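You operate a simulated robot arm through the tools that you are given. There is no shell and no other tool. Be economical: measure what you need, move in short steps, check, and stop when the job is done.

You are at the controls of a simulated two-armed robot. One attempt, no reset.

## Task
Brush oil over the well of the cold waffle maker.
Fine: unlock and open it first; leave it unplugged and off; stand the brush back in its pot; then shut and lock the lid. A coat counts when it lies all over at full strength: go over it till it gets no stronger.

It is judged by the outcome, as a careful person would: the job done as asked, and still so three seconds after it is handed in. It fails if anything else is knocked over, pushed out of place, dropped, spilled or broken. Lids that push on must go on centred and level and be pressed home; caps that screw on are set level and turned clockwise until they are tight.

## Robot
Two 7-joint arms with two-finger grippers on one trunk, on a base that drives. Base frame: it is fixed to the floor where the robot stands at the start and does not move with it; the origin is under the middle of the robot, x ahead of it, y to its left, z up. Readings come in m, rad, newtons and seconds.
The left shoulder is at the start at [0.06, 0.123, 1.02], the right one opposite. With the tool pointing down near the work surface each hand reaches from about 0.36 to 0.8 m from the robot's upright axis, wherever it stands, measured 20 degrees to its own side. Places, roughly: dial of the waffle maker [0.5, -0.2, 1.1]; latch of the waffle maker [0.5, -0.2, 1.1]; lid of the waffle maker [0.6, -0.2, 1.1]; oil dish (9x9x2 cm) [0.5, 0, 0.9]; plug of the waffle maker (3x3x5 cm) [0.8, -0.2, 1]; waffle maker (15x25x16 cm) [0.6, -0.2, 0.9]. Payload 1.47 kg a hand.
The tool frame of a hand sits at the grasp point between the pads (the TCP): z along the fingers, y along the line on which they close. The tips reach 0.016 m beyond it. The gripper opens to 0.087 m. The gripper's body begins 0.055 m behind the TCP.
Orientation is that of the tool frame in the base frame, as a unit quaternion [x, y, z, w]. With the fingers straight down and closing along the base's y, the tool's x points along the base's -x, its y along +y and its z along -z.

## Interface
- The arms move only by the tool arm_command. It takes "left_plan", "right_plan" or both (then of equal length, played together; a hand with none holds still); each is a list of rows, each a list of 7 numbers: the shift along the tool's x, y, z in m, then the turn, a rotation vector about the tool's x, y, z in rad, then the gripper command, from -1 (fully open) to 1 (shut), values between in proportion. In form: [[dx, dy, dz, ax, ay, az, jaw], ...]. A call has 1 to 8 rows; each row is the pose to reach, as a shift and turn from the pose commanded when the call began, along the tool's axes at that moment. Each row takes 0.2 s and may step no farther than 0.05 m and 0.15 rad from the row before; otherwise, or with a gripper value out of range, the whole call is refused. Where a pose cannot be reached the arm comes as near as it can. A force on the tool above 40 N (or 10 N above the force at the start of the call, whichever is more), or a blocked arm, ends the call early, and 0.2 s more pass. The fingers move at their own pace (about 0.153 m/s each) and stop on an object; they squeeze with about 28 N. The grip force told is the motor's: it shows also when the fingers shut on nothing. Time passes only in rows, and 0.2 s behind the last, so rows that repeat a pose let the fingers close. It gives the time, the measured TCP pose, the force on the tool (base axes), the opening and the grip force at its end, in the units of the frame above (readings bear some noise), with the torque about the TCP (base axes, N m) and any sound that the robot's microphone picked up, and new pictures: "pictures" is both (left out), scene, wrist or none (wrist: the cameras of the hands that moved).
- Cameras (640 x 400 px; columns grow to the right, rows downward): "scene" is now at [0.0957, -0.0097, 1.5963]; the picture's right is [-0.11, -0.99, 0.00], its down [-0.57, 0.06, -0.82] and it looks along [0.82, -0.09, -0.57] (base axes); focal length 239 px, centre (320, 200). "left" rides on the left gripper at [0.073, -0.012, -0.09] in its tool frame; the picture's right is [0.16, 0.99, 0.00], its down [-0.72, 0.12, -0.68] and it looks along [-0.67, 0.11, 0.73] (tool axes); focal length 247 px, centre (320, 200). "right" rides on the right gripper at [0.073, 0.012, -0.09] in its tool frame; the picture's right is [-0.16, 0.99, 0.00], its down [-0.72, -0.12, -0.68] and it looks along [-0.67, -0.11, 0.73] (tool axes); focal length 247 px, centre (320, 200). There is no depth. A picture from a camera that has moved, and an enlarged one, comes with that camera's place and axes in the base frame and with its lens.
- slide_trunk(by): slides the trunk up (or, below 0, down) by that many m; the arms and the scene camera ride with it, the base frame stays. It gives what a move gives, with no picture.
- steer(legs): drives the robot by 1 to 6 legs, each [ahead, left, turn to the left] in m, m and rad, along the robot's own axes; the way and the turn of a leg run together, so that a leg with both is an arc; at most 1.5 m and 3.142 rad a leg. The arms and the cameras ride along, it lands a little off, and it stops where it bumps. It gives what a move gives, and a new picture of the scene camera.
- aim_head(pan, tilt): turns the head with the scene camera to pan (to the left, within 2.094 rad either way) and tilt (down, from -0.506 to 1.204), counted from straight ahead of the robot. It gives what a move gives, and a new picture of the scene camera.
- inspect(camera, box): a new picture of the part [left, top, right, bottom] of that camera's present view, enlarged. The clock stands still meanwhile.
- close_job(): hands the job in; it is judged then, once.

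Work in short steps. Places have to be worked out from the pictures, the camera data and where the tool is seen: move nearer, look again, correct. Check each grasp and each placing, and mend what went wrong. You have 120 turns and 260 pictures in all, those below and enlarged ones among them. Open the grippers and draw the arms clear of the work before you hand the job in, unless the task says otherwise; then end with one line.

The tools are called after "Request:" as a command line: name --argument value ..., lists and objects as JSON in quotes. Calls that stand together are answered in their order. arm_command: Moves the arms, as the interface text tells. Its arguments: {"type":"object","properties":{"left_plan":{"type":"array","items":{"type":"array","items":{"type":"number"}}},"right_plan":{"type":"array","items":{"type":"array","items":{"type":"number"}}},"pictures":{"type":"string","enum":["both","scene","wrist","none"]}},"required":[]} The other tools are called the same way: slide_trunk (by) slides the trunk up or down; steer (legs) drives the base; aim_head (pan, tilt) turns the head that bears the scene camera; inspect (camera, box) takes an enlarged picture of a part of a camera's view; close_job () hands the job in.

At the start:

```text
time: 0.0
left_eef_pos: [0.3794, 0.1018, 1.4682]
left_tcp_rot: [0.0, 1.0, 0.0, 0.0]
left_ft_force: [0.7, 0.4, -0.3]
left_ft_torque: [0.02, -0.01, 0.02]
left_grip_width: 0.087
left_grasp_force: 0.0
right_eef_pos: [0.3154, -0.2359, 1.4671]
right_tcp_rot: [-0.001, 1.0, 0.0, 0.0]
right_ft_force: [-0.2, -0.4, -0.6]
right_ft_torque: [0.0, -0.01, -0.04]
right_grip_width: 0.087
right_grasp_force: 0.0
trunk travel left (down, up): [-0.175, 0.055]
robot x, y, heading: [-0.0016, 0.0006, 0.002]
head pan, tilt: [-0.112, 0.607]
```

scene: 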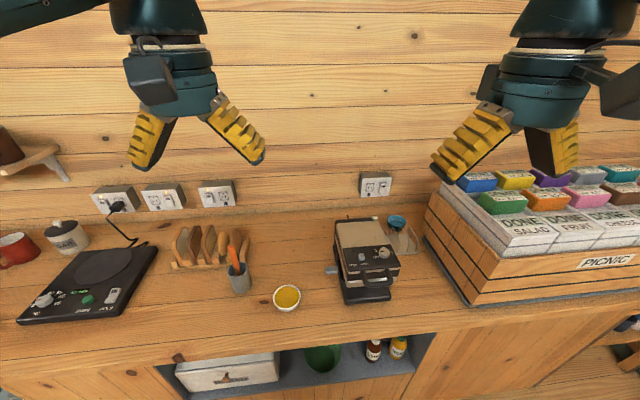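
right: 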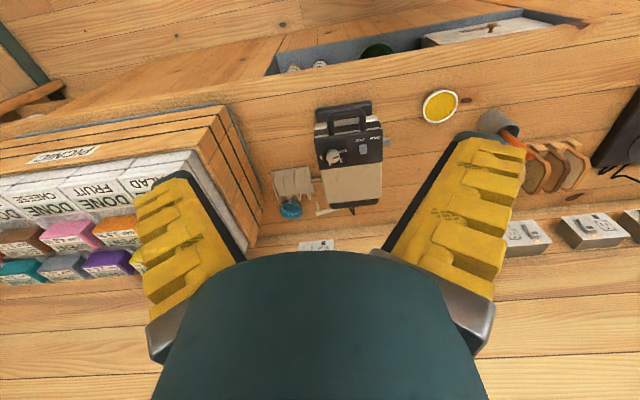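
left: 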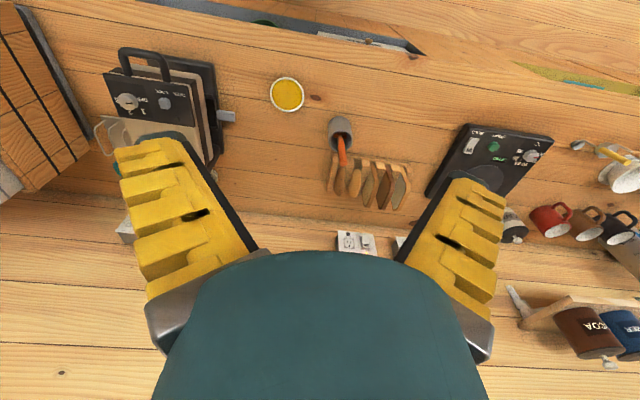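

I start by looking closely at the waffle maker and the brush pot.

Request:
inspect --camera "scene" --box '[300, 190, 440, 310]'

Request:
inspect --camera "scene" --box '[160, 215, 320, 325]'

Request:
inspect --camera "right" --box '[260, 80, 420, 230]'

Request:
inspect --camera "left" --box '[90, 30, 250, 180]'

```text
3.33 times, centred on (370, 250) of scene
camera zoom: at [0.0957, -0.0097, 1.5963], right [-0.11, -0.99, 0.0], down [-0.57, 0.06, -0.82], along [0.82, -0.09, -0.57], focal length 797 px, centre (153, 33)
```

zoom: 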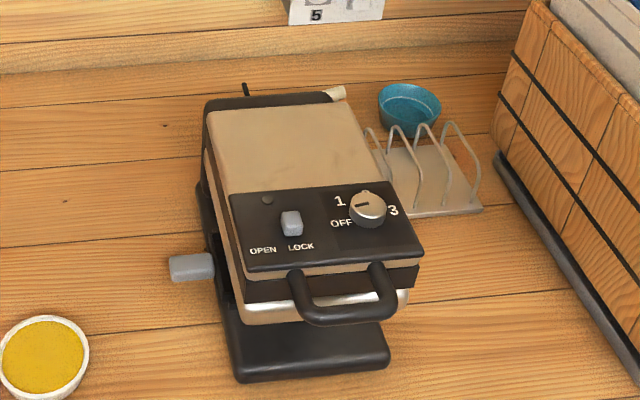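

```text
3.64 times, centred on (240, 270) of scene
camera zoom: at [0.0957, -0.0097, 1.5963], right [-0.11, -0.99, 0.0], down [-0.57, 0.06, -0.82], along [0.82, -0.09, -0.57], focal length 870 px, centre (611, -54)
```

zoom: 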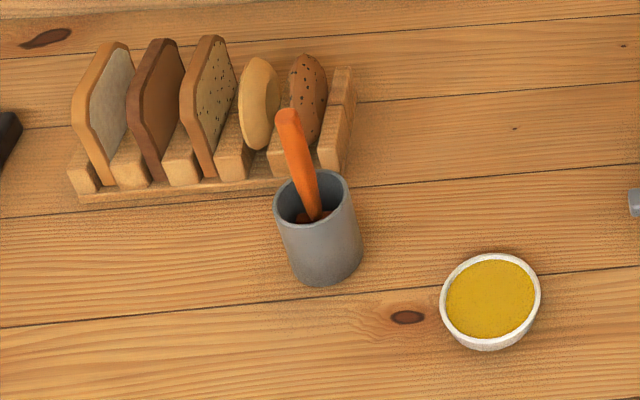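

```text
2.67 times, centred on (340, 155) of right
camera zoom: at [0.2428, -0.2239, 1.555], right [0.16, 0.99, 0.0], down [0.72, -0.12, 0.68], along [0.67, -0.11, -0.73], focal length 659 px, centre (267, 320)
```

zoom: 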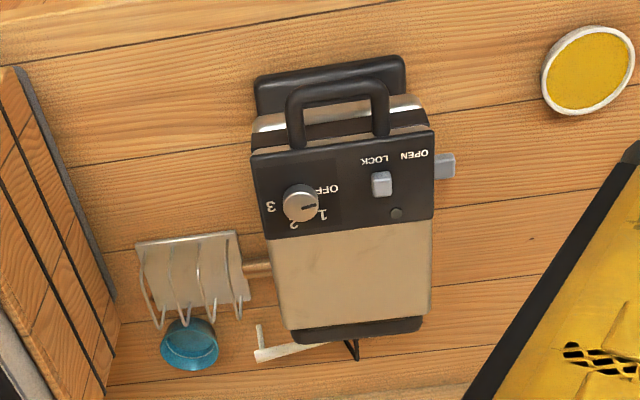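

```text
2.67 times, centred on (170, 105) of left
camera zoom: at [0.3067, 0.0892, 1.5562], right [-0.16, 0.99, 0.0], down [0.72, 0.12, 0.68], along [0.67, 0.11, -0.73], focal length 659 px, centre (720, 453)
```

zoom: 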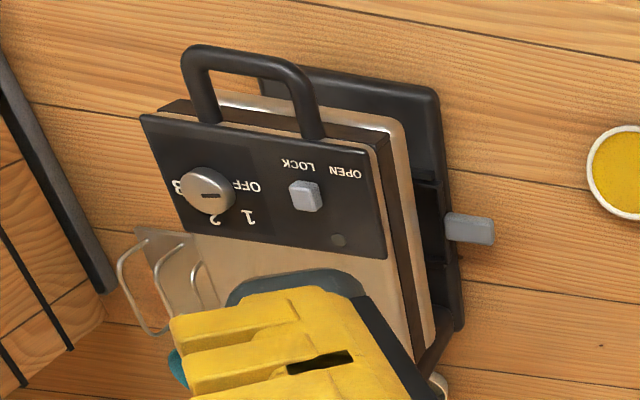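

The latch knob seems at about (0.545, -0.177, 1.08), sitting over LOCK, and the handle bar at about (0.486, -0.21, 1.03). I bring the right hand closer for a better look, and the left hand nearer to the brush pot.

Request:
arm_command --right_plan '[[-0.015, 0.009, 0.036, 0, 0, 0, -1], [-0.03, 0.018, 0.072, 0, 0, 0, -1], [-0.045, 0.027, 0.108, 0, 0, 0, -1], [-0.06, 0.036, 0.144, 0, 0, 0, -1], [-0.075, 0.045, 0.18, 0, 0, 0, 0], [-0.09, 0.056, 0.21, 0, 0, 0, 0.5]]' --left_plan '[[-0.015, 0.008, 0.036, 0, 0, 0, -1], [-0.03, 0.016, 0.072, 0, 0, 0, -1], [-0.045, 0.024, 0.108, 0, 0, 0, -1], [-0.06, 0.032, 0.144, 0, 0, 0, -1], [-0.075, 0.04, 0.18, 0, 0, 0, -1], [-0.09, 0.05, 0.2, 0, 0, 0, -1]]'

```text
time: 1.4
left_eef_pos: [0.4725, 0.1513, 1.2648]
left_tcp_rot: [-0.001, 1.0, 0.0, -0.001]
left_ft_force: [0.4, 0.8, 0.0]
left_ft_torque: [-0.03, 0.01, 0.0]
left_grip_width: 0.0869
left_grasp_force: 0.1
right_eef_pos: [0.4064, -0.1804, 1.2552]
right_tcp_rot: [0.0, 1.0, 0.0, 0.0]
right_ft_force: [-0.9, -0.7, -1.1]
right_ft_torque: [-0.04, 0.03, 0.0]
right_grip_width: 0.0281
right_grasp_force: 4.1
trunk travel left (down, up): [-0.175, 0.055]
robot x, y, heading: [-0.0002, 0.0041, -0.0]
head pan, tilt: [-0.112, 0.607]
camera scene: at [0.0976, -0.0092, 1.5961], right [-0.11, -0.99, 0.0], down [-0.57, 0.06, -0.82], along [0.82, -0.09, -0.57], focal length 239 px, centre (320, 200)
camera right: at [0.3351, -0.1681, 1.3442], right [0.16, 0.99, 0.0], down [0.72, -0.12, 0.68], along [0.67, -0.11, -0.73], focal length 247 px, centre (320, 200)
camera left: at [0.3987, 0.1389, 1.3541], right [-0.16, 0.99, 0.0], down [0.72, 0.12, 0.68], along [0.67, 0.11, -0.73], focal length 247 px, centre (320, 200)
```

scene: 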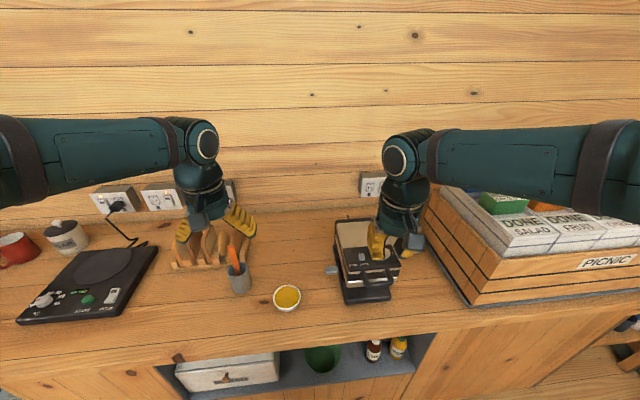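
right: 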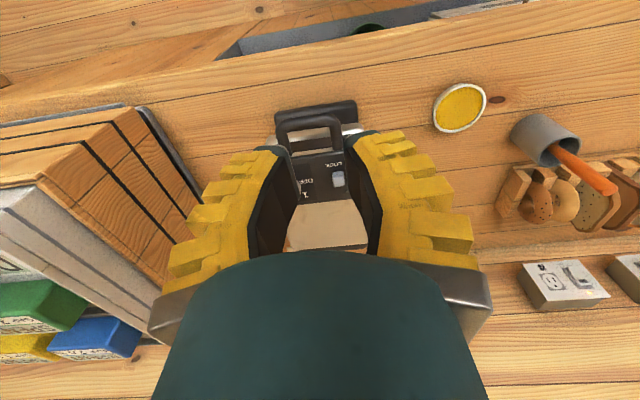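
left: 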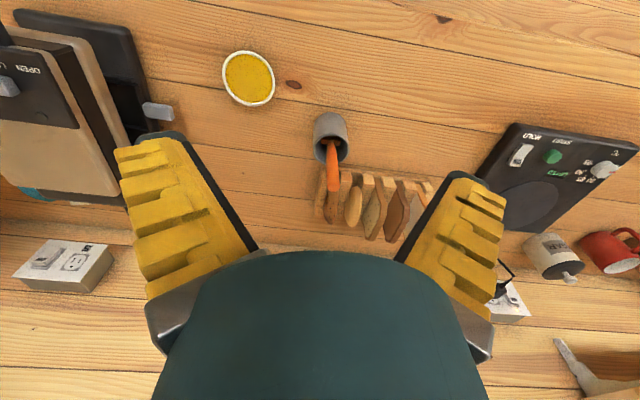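

Latch confirmed near (0.548, -0.178). I enlarge the right view for the panel, and the left one for the brush.

Request:
inspect --camera "right" --box '[260, 90, 390, 250]'

Request:
inspect --camera "left" --box '[280, 90, 380, 220]'

Request:
inspect --camera "left" --box '[0, 20, 190, 220]'

```text
2.50 times, centred on (325, 170) of right
camera zoom: at [0.3351, -0.1681, 1.3442], right [0.16, 0.99, 0.0], down [0.72, -0.12, 0.68], along [0.67, -0.11, -0.73], focal length 617 px, centre (308, 275)
```

zoom: 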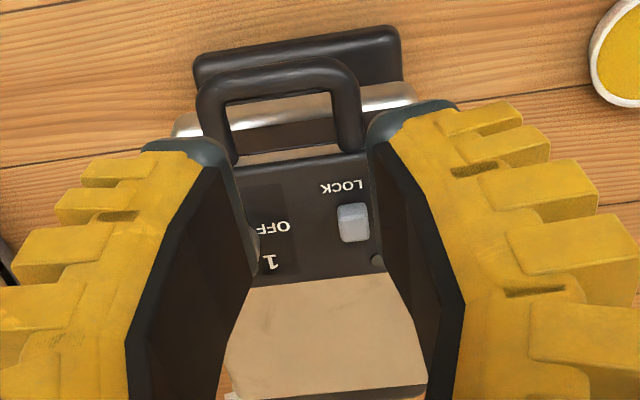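

```text
3.08 times, centred on (330, 155) of left
camera zoom: at [0.3987, 0.1389, 1.3541], right [-0.16, 0.99, 0.0], down [0.72, 0.12, 0.68], along [0.67, 0.11, -0.73], focal length 760 px, centre (289, 338)
```

zoom: 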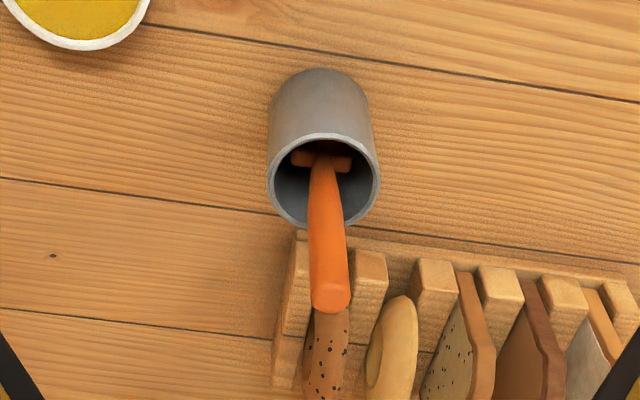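

```text
2.00 times, centred on (95, 120) of left
camera zoom: at [0.3987, 0.1389, 1.3541], right [-0.16, 0.99, 0.0], down [0.72, 0.12, 0.68], along [0.67, 0.11, -0.73], focal length 494 px, centre (770, 360)
```

zoom: 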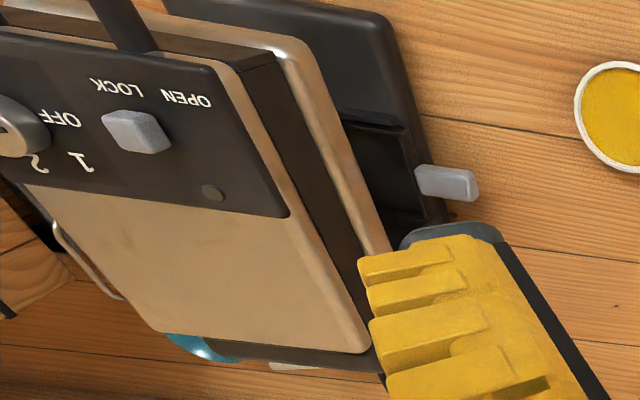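

I move the right hand above the latch with jaws half open, about 3 cm above contact.

Request:
arm_command --right_plan '[[-0.03, 0, 0.02, 0, 0, 0, 0], [-0.06, 0.0, 0.045, 0, 0, 0, 0], [-0.09, 0.001, 0.07, 0, 0, 0, 0], [-0.12, 0.002, 0.1, 0, 0, 0, 0], [-0.141, 0.002, 0.13, 0, 0, 0, 0]]'

Request:
inspect --camera "right" --box '[240, 100, 400, 260]'

Request:
inspect --camera "scene" --box '[320, 210, 420, 290]'

```text
time: 2.6
left_eef_pos: [0.4711, 0.1501, 1.2673]
left_tcp_rot: [0.0, 1.0, 0.0, 0.0]
left_ft_force: [-0.1, -0.6, 0.3]
left_ft_torque: [-0.03, 0.03, -0.02]
left_grip_width: 0.087
left_grasp_force: 0.0
right_eef_pos: [0.5455, -0.1794, 1.1247]
right_tcp_rot: [0.0, 1.0, 0.0, 0.0]
right_ft_force: [0.2, 0.8, 0.1]
right_ft_torque: [0.02, 0.01, 0.0]
right_grip_width: 0.0493
right_grasp_force: 4.3
trunk travel left (down, up): [-0.175, 0.055]
robot x, y, heading: [0.0019, -0.0021, -0.001]
head pan, tilt: [-0.112, 0.607]
camera scene: at [0.0966, -0.0098, 1.5962], right [-0.11, -0.99, 0.0], down [-0.57, 0.06, -0.82], along [0.82, -0.09, -0.57], focal length 239 px, centre (320, 200)
camera right: at [0.4733, -0.1673, 1.214], right [0.16, 0.99, 0.0], down [0.72, -0.12, 0.68], along [0.67, -0.11, -0.73], focal length 247 px, centre (320, 200)
```

scene: 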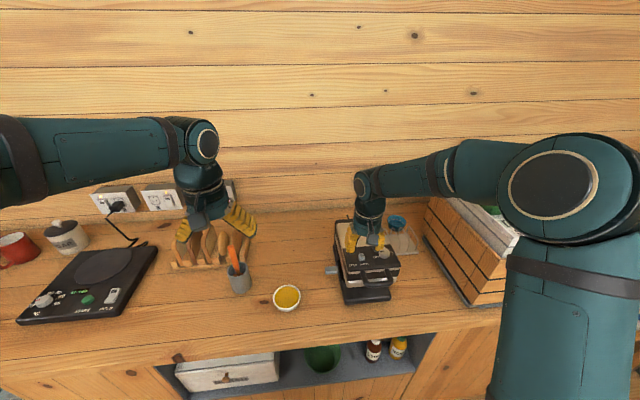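
right: 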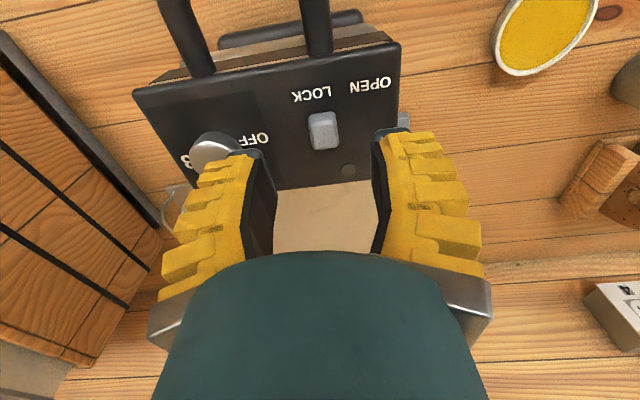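

```text
2.50 times, centred on (320, 180) of right
camera zoom: at [0.4733, -0.1673, 1.214], right [0.16, 0.99, 0.0], down [0.72, -0.12, 0.68], along [0.67, -0.11, -0.73], focal length 617 px, centre (320, 250)
```

zoom: 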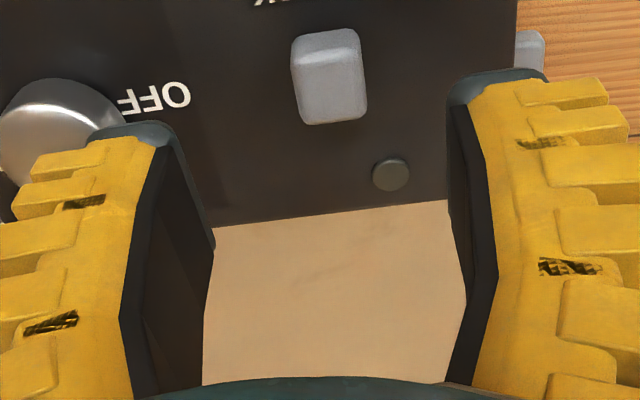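

```text
5.00 times, centred on (370, 250) of scene
camera zoom: at [0.0966, -0.0098, 1.5962], right [-0.11, -0.99, 0.0], down [-0.57, 0.06, -0.82], along [0.82, -0.09, -0.57], focal length 1196 px, centre (70, -50)
```

zoom: 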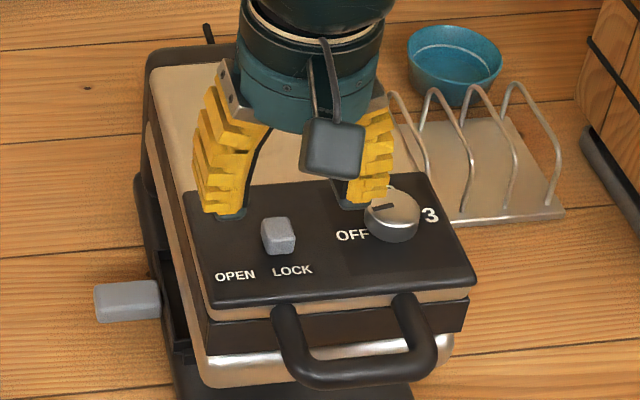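

The knob is centred between the fingers. I lower to about TCP z 1.088 with jaws open and then close on it.

Request:
arm_command --right_plan '[[0.003, 0.002, 0.02, 0, 0, 0, 0.1], [0.003, 0.002, 0.036, 0, 0, 0, 0.1], [0.003, 0.002, 0.036, 0, 0, 0, 0.6], [0.003, 0.002, 0.036, 0, 0, 0, 1], [0.003, 0.002, 0.036, 0, 0, 0, 1]]' --pictures "wrist"

Request:
inspect --camera "scene" --box '[320, 210, 420, 290]'

```text
time: 3.8
left_eef_pos: [0.4696, 0.1512, 1.2677]
left_tcp_rot: [-0.001, 1.0, 0.0, -0.001]
left_ft_force: [0.7, 0.6, -0.1]
left_ft_torque: [-0.03, 0.02, 0.01]
left_grip_width: 0.087
left_grasp_force: 0.2
right_eef_pos: [0.541, -0.1768, 1.0906]
right_tcp_rot: [0.0, 1.0, 0.0, 0.002]
right_ft_force: [0.4, -0.4, 10.6]
right_ft_torque: [0.01, 0.02, 0.01]
right_grip_width: 0.0103
right_grasp_force: 27.4
trunk travel left (down, up): [-0.175, 0.055]
robot x, y, heading: [0.0014, -0.0015, 0.002]
head pan, tilt: [-0.112, 0.607]
camera right: at [0.4676, -0.1644, 1.1797], right [0.16, 0.99, 0.0], down [0.72, -0.12, 0.68], along [0.67, -0.11, -0.73], focal length 247 px, centre (320, 200)
```

right: 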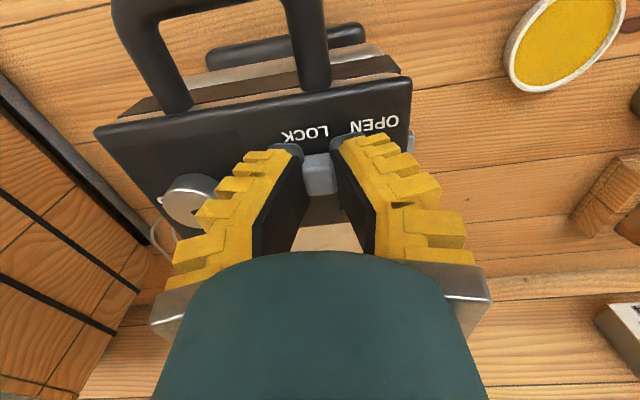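

```text
5.00 times, centred on (370, 250) of scene
camera zoom: at [0.0946, -0.0094, 1.5964], right [-0.11, -0.99, 0.0], down [-0.57, 0.06, -0.82], along [0.82, -0.09, -0.57], focal length 1196 px, centre (70, -50)
```

zoom: 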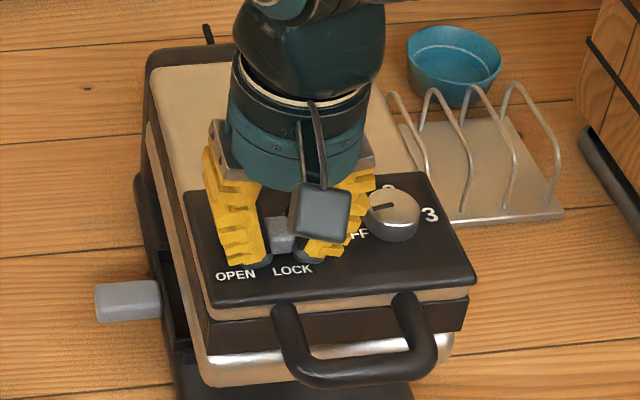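

The jaws hold the 1 cm knob. I ease up 2 mm and slide toward OPEN (+y).

Request:
arm_command --right_plan '[[0, 0.0, -0.002, 0, 0, 0, 1], [0, 0.006, -0.002, 0, 0, 0, 1], [0, 0.012, -0.002, 0, 0, 0, 1], [0, 0.018, -0.002, 0, 0, 0, 1], [0, 0.024, -0.002, 0, 0, 0, 1], [0, 0.03, -0.002, 0, 0, 0, 1]]' --pictures "wrist"

Request:
inspect --camera "scene" --box '[320, 210, 420, 290]'

```text
time: 5.2
left_eef_pos: [0.4698, 0.1502, 1.2674]
left_tcp_rot: [0.0, 1.0, 0.0, 0.0]
left_ft_force: [0.1, 0.1, 0.5]
left_ft_torque: [-0.03, 0.0, 0.0]
left_grip_width: 0.0869
left_grasp_force: 0.0
right_eef_pos: [0.5415, -0.1477, 1.093]
right_tcp_rot: [0.001, 1.0, 0.0, 0.0]
right_ft_force: [-7.1, -3.6, 0.1]
right_ft_torque: [-0.05, 0.14, -0.12]
right_grip_width: 0.006
right_grasp_force: 28.0
trunk travel left (down, up): [-0.175, 0.055]
robot x, y, heading: [0.0012, 0.0044, 0.002]
head pan, tilt: [-0.112, 0.607]
camera right: at [0.4699, -0.1348, 1.1815], right [0.16, 0.99, 0.0], down [0.72, -0.12, 0.68], along [0.67, -0.11, -0.73], focal length 247 px, centre (320, 200)
```

right: 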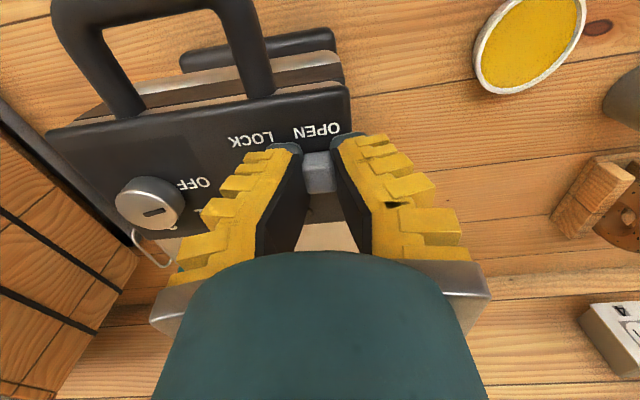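

```text
5.00 times, centred on (370, 250) of scene
camera zoom: at [0.0948, -0.0105, 1.5962], right [-0.11, -0.99, 0.0], down [-0.57, 0.06, -0.82], along [0.82, -0.09, -0.57], focal length 1196 px, centre (70, -50)
```

zoom: 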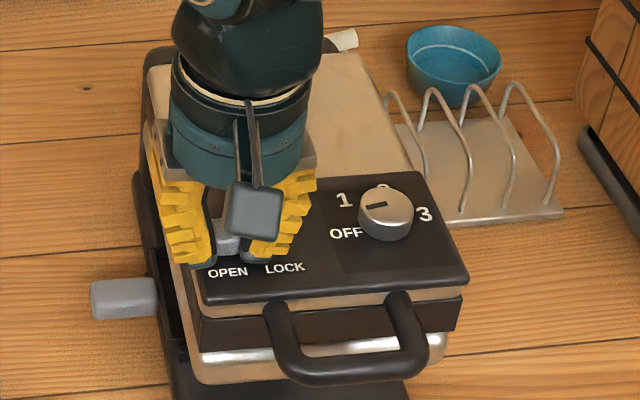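

The knob now sits over OPEN (the maker nudged a few mm at the end stop). I release and lift away, then check.

Request:
arm_command --right_plan '[[0, -0.002, -0.002, 0, 0, 0, 0.6], [0, -0.003, -0.002, 0, 0, 0, 0.4], [0, -0.003, -0.04, 0, 0, 0, 0.2], [0.04, -0.02, -0.06, 0, 0, 0, 0.2], [0.08, -0.04, -0.08, 0, 0, 0, 0.2], [0.12, -0.06, -0.09, 0, 0, 0, 0.2]]'

Request:
inspect --camera "scene" --box '[320, 210, 420, 290]'

Request:
inspect --camera "right" --box '[240, 80, 400, 240]'

```text
time: 6.6
left_eef_pos: [0.469, 0.1498, 1.2676]
left_tcp_rot: [-0.001, 1.0, 0.0, 0.001]
left_ft_force: [-0.2, 0.4, -0.1]
left_ft_torque: [0.01, -0.03, 0.0]
left_grip_width: 0.0871
left_grasp_force: 0.0
right_eef_pos: [0.4179, -0.2071, 1.1854]
right_tcp_rot: [0.0, 1.0, 0.001, 0.001]
right_ft_force: [-0.4, -0.9, 0.2]
right_ft_torque: [0.04, -0.03, -0.02]
right_grip_width: 0.0407
right_grasp_force: 4.9
trunk travel left (down, up): [-0.175, 0.055]
robot x, y, heading: [-0.003, -0.0014, 0.003]
head pan, tilt: [-0.112, 0.607]
camera scene: at [0.0935, -0.0105, 1.5964], right [-0.11, -0.99, 0.0], down [-0.57, 0.06, -0.82], along [0.82, -0.09, -0.57], focal length 239 px, centre (320, 200)
camera right: at [0.3459, -0.195, 1.2722], right [0.16, 0.99, 0.0], down [0.72, -0.12, 0.68], along [0.67, -0.11, -0.73], focal length 247 px, centre (320, 200)
```

scene: 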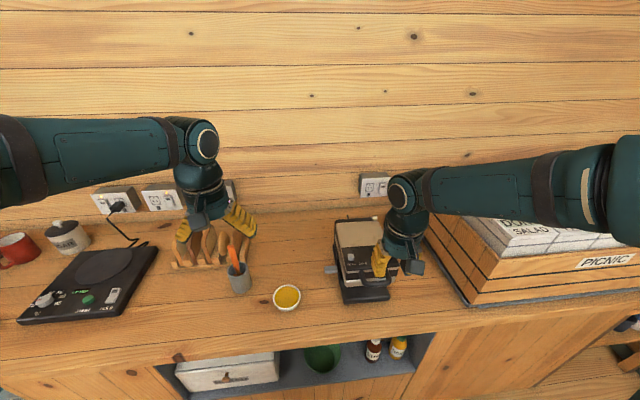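
right: 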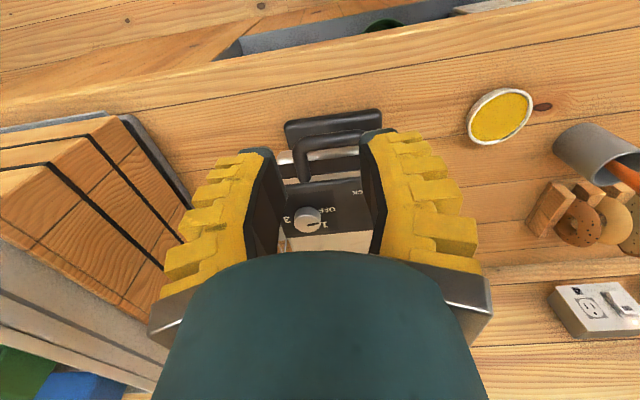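

```text
5.00 times, centred on (370, 250) of scene
camera zoom: at [0.0935, -0.0105, 1.5964], right [-0.11, -0.99, 0.0], down [-0.57, 0.06, -0.82], along [0.82, -0.09, -0.57], focal length 1196 px, centre (70, -50)
```

zoom: 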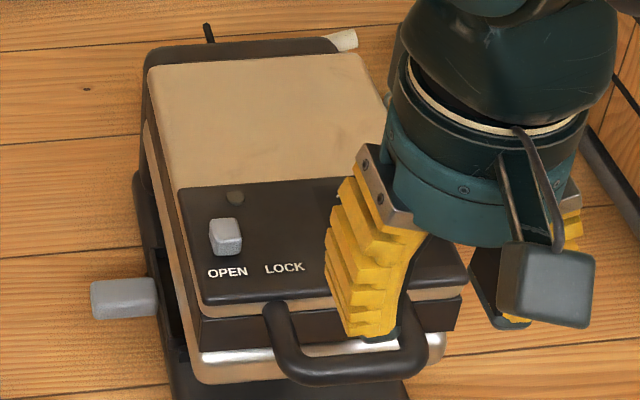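

```text
2.50 times, centred on (320, 160) of right
camera zoom: at [0.3459, -0.195, 1.2722], right [0.16, 0.99, 0.0], down [0.72, -0.12, 0.68], along [0.67, -0.11, -0.73], focal length 617 px, centre (320, 300)
```

zoom: 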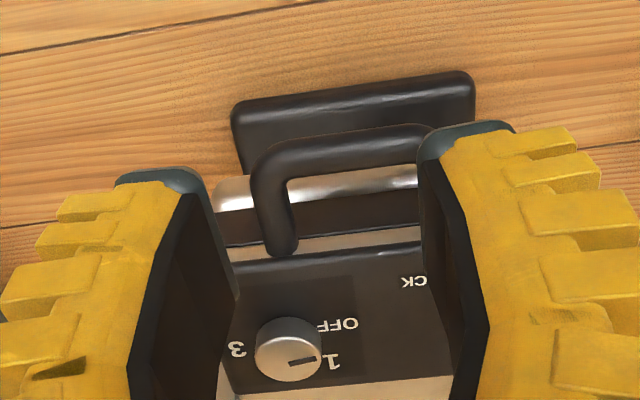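

The latch is at OPEN. Next I'll grip the handle bar (approx (0.484, -0.206, 1.03)) with the fingers closing fore-aft and pitched forward, so I begin by rolling the right hand 90°.

Request:
arm_command --right_plan '[[0, 0, -0.01, 0, 0, 0.15, 0.2], [0, 0, -0.02, 0, 0, 0.3, 0.2], [0, 0, -0.03, 0, 0, 0.45, 0.2], [0, 0, -0.04, 0, 0, 0.6, 0.2], [0, 0, -0.05, 0, 0, 0.75, 0.2], [0, 0, -0.06, 0, 0, 0.9, 0.2], [0, 0, -0.07, 0, 0, 1.05, 0.2], [0, 0, -0.07, 0, 0, 1.2, 0.2]]' --pictures "none"

Request:
arm_command --right_plan '[[0, 0, 0, 0, 0, 0.15, 0.2], [0, 0, 0, 0, 0, 0.3, 0.2], [0, 0, 0, 0, 0, 0.371, 0.2]]' --pictures "none"

Request:
arm_command --right_plan '[[0, 0, 0, -0.13, 0, 0, 0.2], [0, 0, 0, -0.26, 0, 0, 0.2], [0, 0, 0, -0.39, 0, 0, 0.2], [0, 0, 0, -0.52, 0, 0, 0.2], [0, 0, 0, -0.65, 0, 0, 0.2], [0, 0, 0, -0.785, 0, 0, 0.2]]'

```text
time: 8.4
left_eef_pos: [0.4701, 0.1499, 1.2674]
left_tcp_rot: [-0.001, 1.0, 0.001, 0.0]
left_ft_force: [-0.9, 0.5, 0.3]
left_ft_torque: [-0.03, 0.0, 0.02]
left_grip_width: 0.087
left_grasp_force: 0.0
right_eef_pos: [0.4224, -0.2063, 1.2517]
right_tcp_rot: [0.566, 0.824, 0.0, 0.0]
right_ft_force: [1.5, -0.4, 0.4]
right_ft_torque: [-0.02, 0.0, 0.0]
right_grip_width: 0.0407
right_grasp_force: 4.9
trunk travel left (down, up): [-0.175, 0.055]
robot x, y, heading: [-0.0011, -0.0016, 0.007]
head pan, tilt: [-0.112, 0.607]
```

```text
time: 9.2
left_eef_pos: [0.4702, 0.1493, 1.2677]
left_tcp_rot: [-0.001, 1.0, 0.0, 0.0]
left_ft_force: [-0.2, 0.3, 0.4]
left_ft_torque: [0.02, -0.03, -0.02]
left_grip_width: 0.087
left_grasp_force: 0.1
right_eef_pos: [0.4229, -0.2043, 1.252]
right_tcp_rot: [0.707, 0.707, -0.001, 0.001]
right_ft_force: [0.8, 0.4, 0.3]
right_ft_torque: [0.04, 0.04, 0.02]
right_grip_width: 0.0407
right_grasp_force: 3.9
trunk travel left (down, up): [-0.175, 0.055]
robot x, y, heading: [0.0003, -0.0041, -0.003]
head pan, tilt: [-0.112, 0.607]
```

```text
time: 10.6
left_eef_pos: [0.4686, 0.1515, 1.2663]
left_tcp_rot: [0.0, 1.0, -0.001, -0.001]
left_ft_force: [-1.0, -0.2, -0.6]
left_ft_torque: [-0.02, 0.0, 0.0]
left_grip_width: 0.087
left_grasp_force: 0.0
right_eef_pos: [0.422, -0.2054, 1.2525]
right_tcp_rot: [0.652, 0.653, 0.272, 0.272]
right_ft_force: [0.5, -0.1, 0.3]
right_ft_torque: [-0.03, -0.02, -0.02]
right_grip_width: 0.0406
right_grasp_force: 4.6
trunk travel left (down, up): [-0.175, 0.055]
robot x, y, heading: [-0.0032, 0.0001, 0.002]
head pan, tilt: [-0.112, 0.607]
camera scene: at [0.095, -0.0092, 1.5963], right [-0.11, -0.99, 0.0], down [-0.57, 0.06, -0.82], along [0.82, -0.09, -0.57], focal length 239 px, centre (320, 200)
camera right: at [0.3671, -0.1318, 1.3233], right [0.7, -0.16, 0.7], down [-0.56, -0.72, 0.4], along [0.44, -0.67, -0.59], focal length 247 px, centre (320, 200)
```

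scene: 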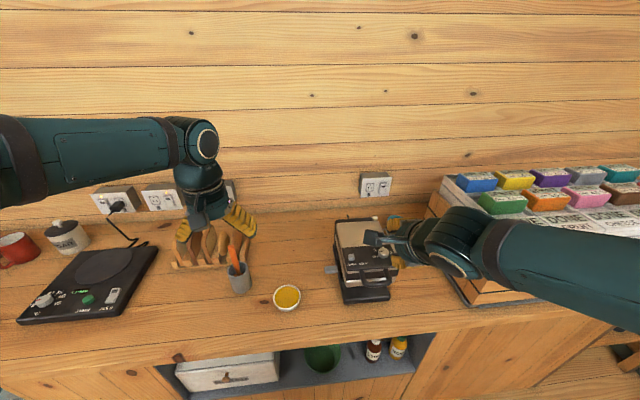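
right: 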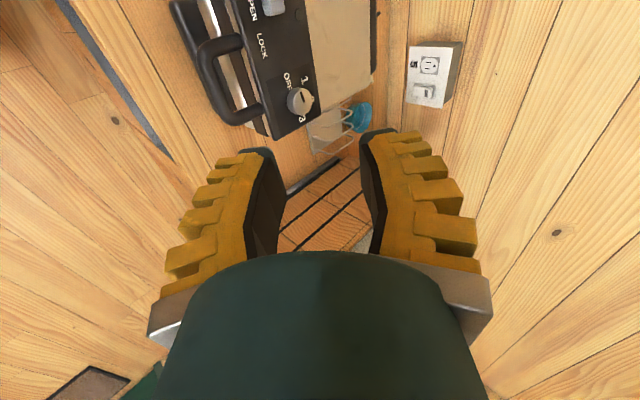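

Posture works. Handle bar estimate is (0.480, -0.205, 1.035); I move to a pregrasp 6 cm back along the finger direction.

Request:
arm_command --right_plan '[[0, -0.0282, 0.0338, 0, 0, 0, 0], [0, -0.0564, 0.0677, 0, 0, 0, 0], [0, -0.0846, 0.1015, 0, 0, 0, 0], [0, -0.1128, 0.1354, 0, 0, 0, 0], [0, -0.1128, 0.1354, 0, 0, 0, 0]]'

Request:
inspect --camera "scene" --box '[320, 210, 420, 310]'

```text
time: 11.8
left_eef_pos: [0.4702, 0.1494, 1.2677]
left_tcp_rot: [-0.001, 1.0, 0.0, 0.0]
left_ft_force: [0.0, -0.1, 0.2]
left_ft_torque: [-0.02, -0.02, 0.0]
left_grip_width: 0.0873
left_grasp_force: 0.0
right_eef_pos: [0.4281, -0.2067, 1.1969]
right_tcp_rot: [0.654, 0.653, 0.27, 0.27]
right_ft_force: [0.4, 0.8, 0.5]
right_ft_torque: [-0.02, 0.02, -0.01]
right_grip_width: 0.0491
right_grasp_force: 4.3
right hand out of reach, approached as far as the arm can: row 2, 3, 4, 5
trunk travel left (down, up): [-0.175, 0.055]
robot x, y, heading: [0.0028, 0.002, -0.002]
head pan, tilt: [-0.112, 0.607]
camera scene: at [0.0955, -0.0097, 1.5963], right [-0.11, -0.99, 0.0], down [-0.57, 0.06, -0.82], along [0.82, -0.09, -0.57], focal length 239 px, centre (320, 200)
camera right: at [0.3732, -0.1337, 1.2674], right [0.7, -0.16, 0.7], down [-0.56, -0.72, 0.4], along [0.44, -0.67, -0.59], focal length 247 px, centre (320, 200)
```

scene: 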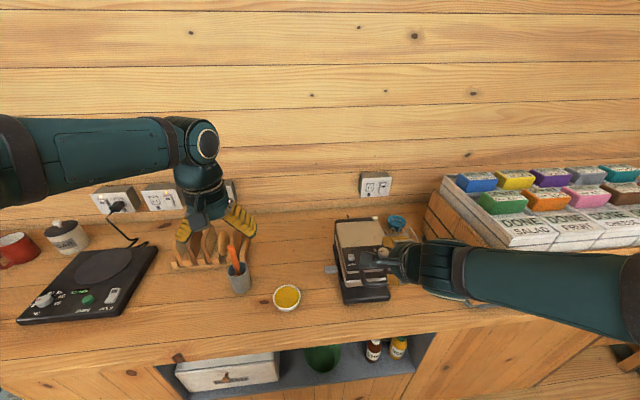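
right: 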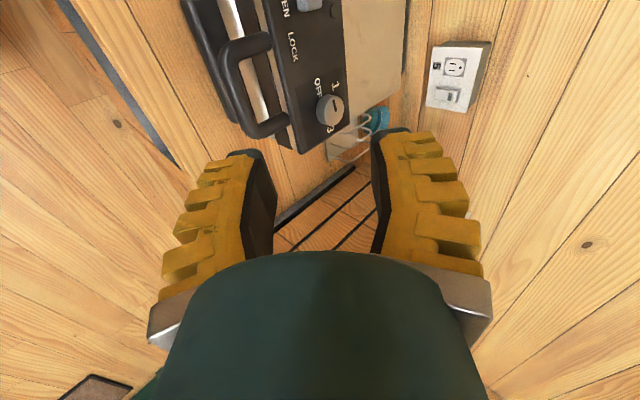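

```text
4.00 times, centred on (370, 260) of scene
camera zoom: at [0.0955, -0.0097, 1.5963], right [-0.11, -0.99, 0.0], down [-0.57, 0.06, -0.82], along [0.82, -0.09, -0.57], focal length 957 px, centre (120, -40)
```

zoom: 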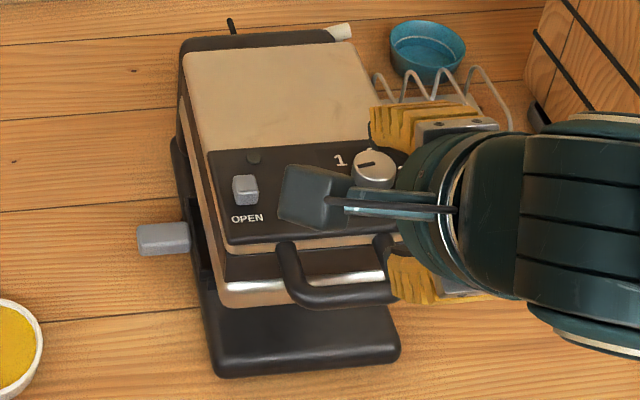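

The tilt so close to the base is out of reach, so I back the robot up 0.15 m (nothing is held and hands are clear above).

Request:
steer --legs '[[-0.15, 0, 0]]'

```text
time: 13.2
left_eef_pos: [0.3211, 0.1505, 1.268]
left_tcp_rot: [0.001, 1.0, 0.0, 0.001]
left_ft_force: [-1.1, 0.2, 0.7]
left_ft_torque: [0.01, -0.05, -0.01]
left_grip_width: 0.0872
left_grasp_force: 0.0
right_eef_pos: [0.279, -0.2078, 1.1971]
right_tcp_rot: [0.654, 0.652, 0.27, 0.27]
right_ft_force: [-1.2, 0.7, -0.1]
right_ft_torque: [-0.01, 0.0, 0.0]
right_grip_width: 0.049
right_grasp_force: 3.9
trunk travel left (down, up): [-0.175, 0.055]
robot x, y, heading: [-0.1485, 0.0019, -0.004]
head pan, tilt: [-0.112, 0.607]
camera scene: at [-0.0528, -0.0098, 1.5963], right [-0.11, -0.99, 0.0], down [-0.57, 0.06, -0.82], along [0.82, -0.09, -0.57], focal length 239 px, centre (320, 200)
```

scene: 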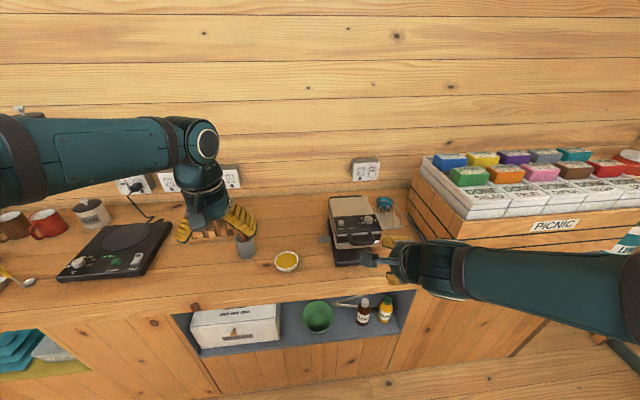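

I make a small test step to see where the commanded pose now starts from.

Request:
arm_command --right_plan '[[0, 0.007, 0.02, 0, 0, 0, 0], [0, 0.007, 0.04, 0, 0, 0, 0]]' --pictures "none"

```text
time: 13.8
left_eef_pos: [0.3244, 0.1528, 1.2662]
left_tcp_rot: [0.0, 1.0, -0.001, 0.001]
left_ft_force: [-0.2, 0.3, 0.2]
left_ft_torque: [-0.08, -0.01, 0.02]
left_grip_width: 0.0872
left_grasp_force: 0.0
right_eef_pos: [0.316, -0.2038, 1.1748]
right_tcp_rot: [0.651, 0.655, 0.27, 0.272]
right_ft_force: [-0.4, -2.5, -0.6]
right_ft_torque: [0.13, -0.06, 0.11]
right_grip_width: 0.049
right_grasp_force: 4.2
right hand out of reach, approached as far as the arm can: row 1
trunk travel left (down, up): [-0.175, 0.055]
robot x, y, heading: [-0.1488, 0.0003, -0.004]
head pan, tilt: [-0.112, 0.607]
```

It starts from the actual pose. I go on to the pregrasp at about (0.432, -0.205, 1.083).

Request:
arm_command --right_plan '[[0, 0.005, 0.035, 0, 0, 0, 0], [0, 0.01, 0.07, 0, 0, 0, 0], [0, 0.015, 0.11, 0, 0, 0, 0], [0, 0.017, 0.147, 0, 0, 0, 0], [0, 0.017, 0.147, 0, 0, 0, 0]]'

Request:
inspect --camera "scene" --box '[310, 190, 410, 290]'

Request:
inspect --camera "right" --box '[230, 30, 390, 190]'

```text
time: 15.0
left_eef_pos: [0.3219, 0.1487, 1.2667]
left_tcp_rot: [0.0, 1.0, -0.001, 0.001]
left_ft_force: [-0.7, 0.3, 0.7]
left_ft_torque: [0.05, -0.02, 0.02]
left_grip_width: 0.0871
left_grasp_force: 0.1
right_eef_pos: [0.4322, -0.2073, 1.0816]
right_tcp_rot: [0.655, 0.652, 0.27, 0.272]
right_ft_force: [-1.1, 0.3, 0.7]
right_ft_torque: [0.0, -0.01, 0.03]
right_grip_width: 0.0491
right_grasp_force: 4.2
trunk travel left (down, up): [-0.175, 0.055]
robot x, y, heading: [-0.1471, -0.0011, -0.005]
head pan, tilt: [-0.112, 0.607]
camera scene: at [-0.0528, -0.0114, 1.5964], right [-0.11, -0.99, 0.0], down [-0.57, 0.07, -0.82], along [0.82, -0.09, -0.57], focal length 239 px, centre (320, 200)
camera right: at [0.3783, -0.1351, 1.1528], right [0.7, -0.16, 0.7], down [-0.56, -0.72, 0.4], along [0.44, -0.67, -0.6], focal length 247 px, centre (320, 200)
```

scene: 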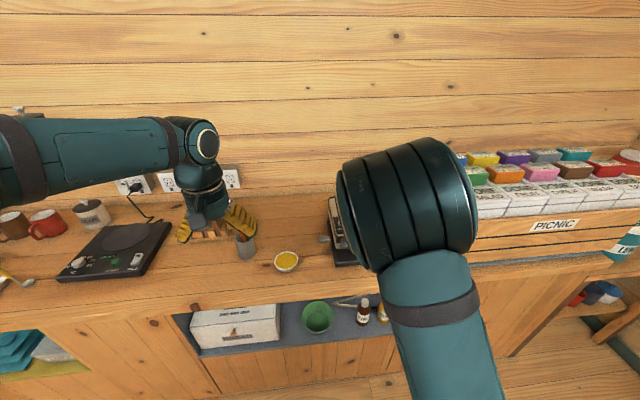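
right: 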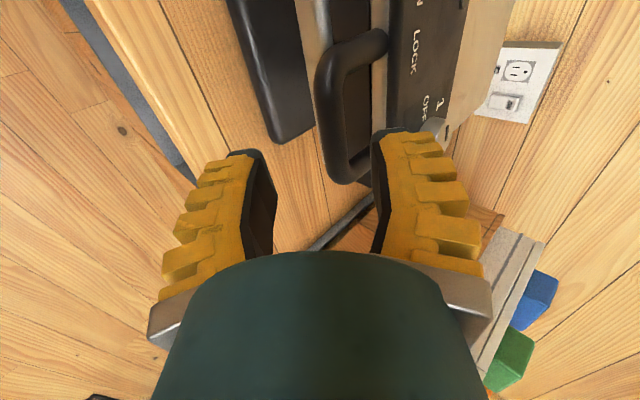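

```text
4.00 times, centred on (360, 240) of scene
camera zoom: at [-0.0528, -0.0114, 1.5964], right [-0.11, -0.99, 0.0], down [-0.57, 0.07, -0.82], along [0.82, -0.09, -0.57], focal length 957 px, centre (160, 40)
```

zoom: 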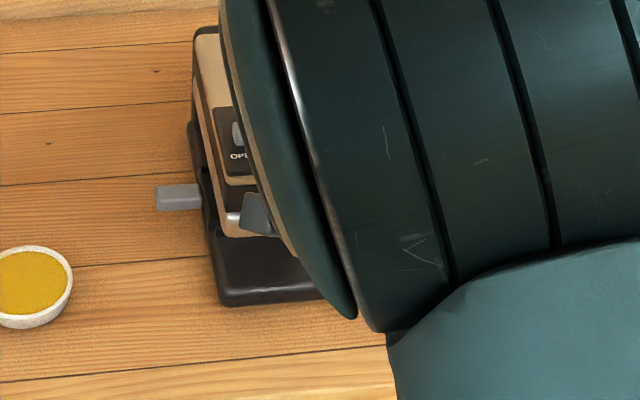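

```text
2.50 times, centred on (310, 110) of right
camera zoom: at [0.3783, -0.1351, 1.1528], right [0.7, -0.16, 0.7], down [-0.56, -0.72, 0.4], along [0.44, -0.67, -0.6], focal length 617 px, centre (345, 425)
```

zoom: 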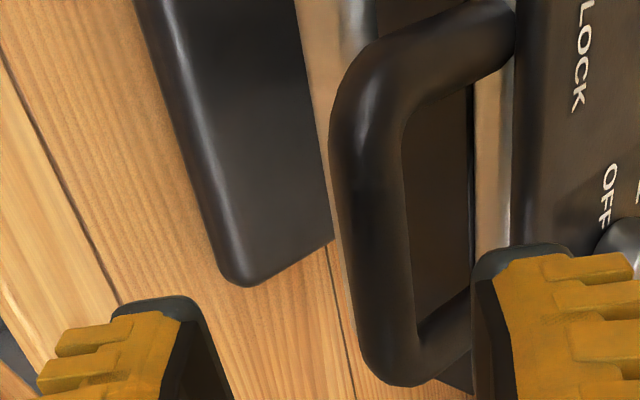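

The bar centre works out at (0.486, -0.213, 1.04). I narrow the jaws and slide in around it along the finger axis.

Request:
arm_command --right_plan '[[-0.003, 0.006, 0.0, 0, 0, 0, 0.3], [-0.003, 0.006, 0.02, 0, 0, 0, 0.3], [-0.003, 0.006, 0.04, 0, 0, 0, 0.3], [-0.003, 0.006, 0.06, 0, 0, 0, 0.3]]' --pictures "wrist"

Request:
inspect --camera "right" --box '[230, 50, 410, 230]'

```text
time: 16.0
left_eef_pos: [0.3179, 0.1512, 1.2688]
left_tcp_rot: [0.001, 1.0, 0.0, 0.002]
left_ft_force: [0.2, -0.2, 0.4]
left_ft_torque: [-0.02, 0.04, -0.02]
left_grip_width: 0.0871
left_grasp_force: 0.1
right_eef_pos: [0.4729, -0.2109, 1.0479]
right_tcp_rot: [0.654, 0.651, 0.272, 0.274]
right_ft_force: [-12.0, -1.5, 10.8]
right_ft_torque: [-0.12, -0.68, -0.09]
right_grip_width: 0.0344
right_grasp_force: 7.4
trunk travel left (down, up): [-0.175, 0.055]
robot x, y, heading: [-0.15, 0.0003, -0.006]
head pan, tilt: [-0.112, 0.607]
camera right: at [0.4198, -0.1374, 1.1171], right [0.7, -0.16, 0.7], down [-0.57, -0.72, 0.4], along [0.44, -0.67, -0.59], focal length 247 px, centre (320, 200)
```

right: 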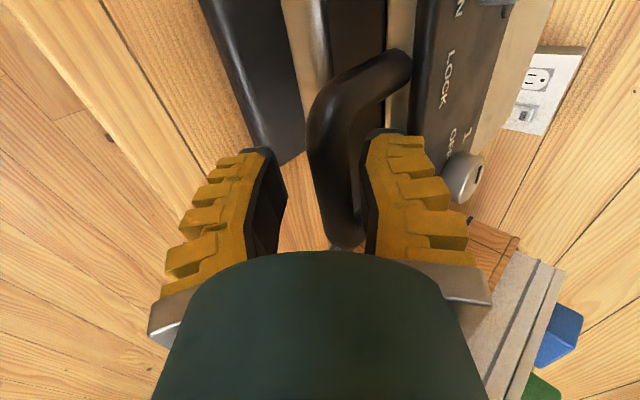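

```text
2.22 times, centred on (320, 140) of right
camera zoom: at [0.4198, -0.1374, 1.1171], right [0.7, -0.16, 0.7], down [-0.57, -0.72, 0.4], along [0.44, -0.67, -0.59], focal length 549 px, centre (320, 333)
```

zoom: 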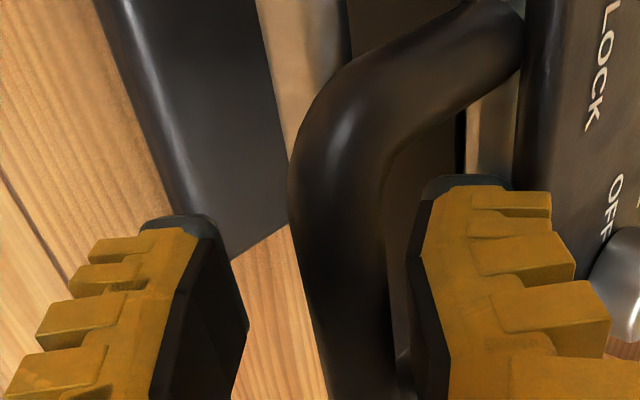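

The rear finger tip seems to touch the lid wall. I back off slightly, narrow the opening to just wider than the bar, and go deeper.

Request:
arm_command --right_plan '[[0, 0, -0.01, 0, 0, 0, 0.4], [0, 0.0, -0.01, 0, 0, 0, 0.5], [0, 0.001, 0.0, 0, 0, 0, 0.5], [0, 0.001, 0.006, 0, 0, 0, 0.5], [0, 0.001, 0.012, 0, 0, 0, 0.5]]' --pictures "wrist"

```text
time: 17.2
left_eef_pos: [0.3207, 0.1482, 1.2684]
left_tcp_rot: [0.001, 1.0, 0.0, 0.001]
left_ft_force: [0.4, -0.3, -0.4]
left_ft_torque: [-0.02, -0.01, 0.02]
left_grip_width: 0.0873
left_grasp_force: 0.1
right_eef_pos: [0.4777, -0.2094, 1.0407]
right_tcp_rot: [0.655, 0.65, 0.27, 0.275]
right_ft_force: [-11.9, -9.6, 16.3]
right_ft_torque: [0.16, -0.56, -0.24]
right_grip_width: 0.0292
right_grasp_force: 7.2
right hand out of reach, approached as far as the arm can: row 4, 5
trunk travel left (down, up): [-0.175, 0.055]
robot x, y, heading: [-0.1467, -0.0014, -0.007]
head pan, tilt: [-0.112, 0.607]
camera right: at [0.4239, -0.1357, 1.1107], right [0.69, -0.16, 0.7], down [-0.57, -0.72, 0.4], along [0.44, -0.68, -0.59], focal length 247 px, centre (320, 200)
```

right: 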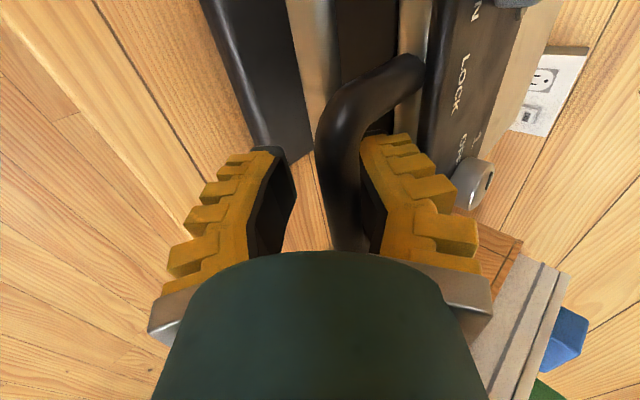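

The bar is now within the pads. I close the grip and check.

Request:
arm_command --right_plan '[[0, 0, -0.002, 0, 0, 0, 1], [0, 0, -0.003, 0, 0, 0, 1], [0, 0, -0.003, 0, 0, 0, 1]]' --pictures "wrist"

```text
time: 18.0
left_eef_pos: [0.3255, 0.1503, 1.2675]
left_tcp_rot: [0.0, 1.0, -0.001, 0.0]
left_ft_force: [-0.2, 0.4, -0.1]
left_ft_torque: [0.02, -0.01, -0.01]
left_grip_width: 0.0869
left_grasp_force: 0.0
right_eef_pos: [0.4791, -0.2032, 1.0395]
right_tcp_rot: [0.652, 0.654, 0.271, 0.27]
right_ft_force: [11.3, 4.2, 8.9]
right_ft_torque: [0.02, 0.34, 0.05]
right_grip_width: 0.0
right_grasp_force: 28.2
trunk travel left (down, up): [-0.175, 0.055]
robot x, y, heading: [-0.1503, -0.0019, -0.001]
head pan, tilt: [-0.112, 0.607]
camera right: at [0.4244, -0.1297, 1.1103], right [0.7, -0.16, 0.7], down [-0.56, -0.73, 0.4], along [0.44, -0.67, -0.59], focal length 247 px, centre (320, 200)
```

right: 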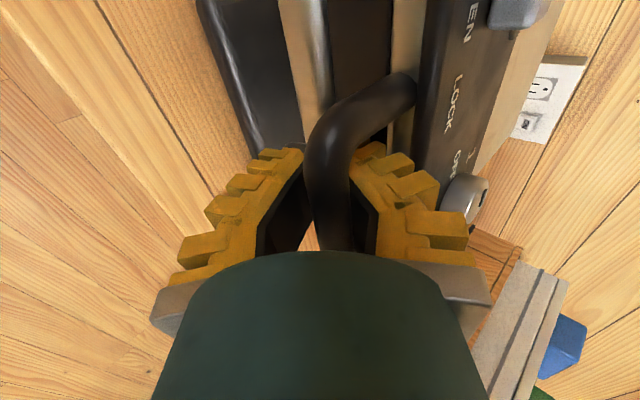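

The jaws shut fully (width 0) though the bar shows between the fingers; perhaps it is caged behind the tips. I look closer.

Request:
inspect --camera "right" --box '[230, 90, 430, 260]'

Request:
aim_head --pan -0.3 --tilt 0.6

```text
2.35 times, centred on (330, 175) of right
camera zoom: at [0.4244, -0.1297, 1.1103], right [0.7, -0.16, 0.7], down [-0.56, -0.73, 0.4], along [0.44, -0.67, -0.59], focal length 581 px, centre (296, 259)
```

zoom: 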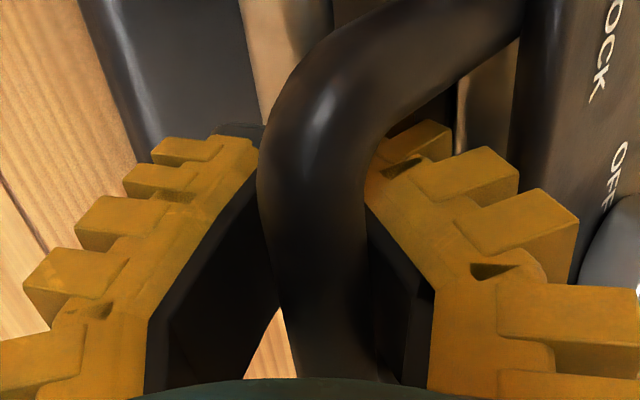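

```text
time: 18.7
left_eef_pos: [0.3237, 0.15, 1.2672]
left_tcp_rot: [0.001, 1.0, -0.002, 0.0]
left_ft_force: [0.0, 0.2, -0.6]
left_ft_torque: [-0.01, 0.0, 0.02]
left_grip_width: 0.0868
left_grasp_force: 0.1
right_eef_pos: [0.4795, -0.2037, 1.0385]
right_tcp_rot: [0.654, 0.652, 0.27, 0.271]
right_ft_force: [10.4, 5.8, 7.9]
right_ft_torque: [-0.11, 0.28, -0.03]
right_grip_width: 0.0
right_grasp_force: 28.5
trunk travel left (down, up): [-0.175, 0.055]
robot x, y, heading: [-0.1467, -0.0012, 0.001]
head pan, tilt: [-0.3, 0.6]
camera scene: at [-0.0537, -0.0251, 1.5968], right [-0.3, -0.95, 0.0], down [-0.54, 0.17, -0.82], along [0.79, -0.25, -0.57], focal length 239 px, centre (320, 200)
```

scene: 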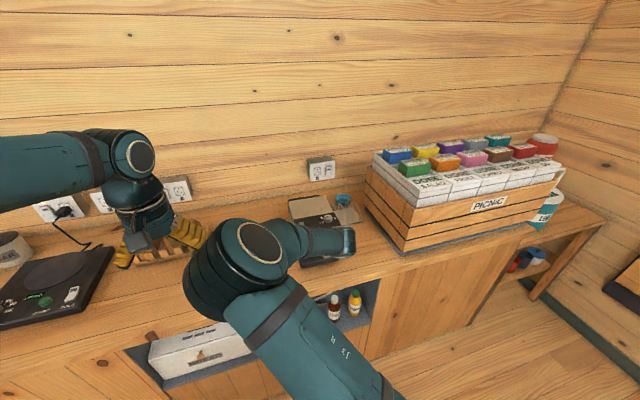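

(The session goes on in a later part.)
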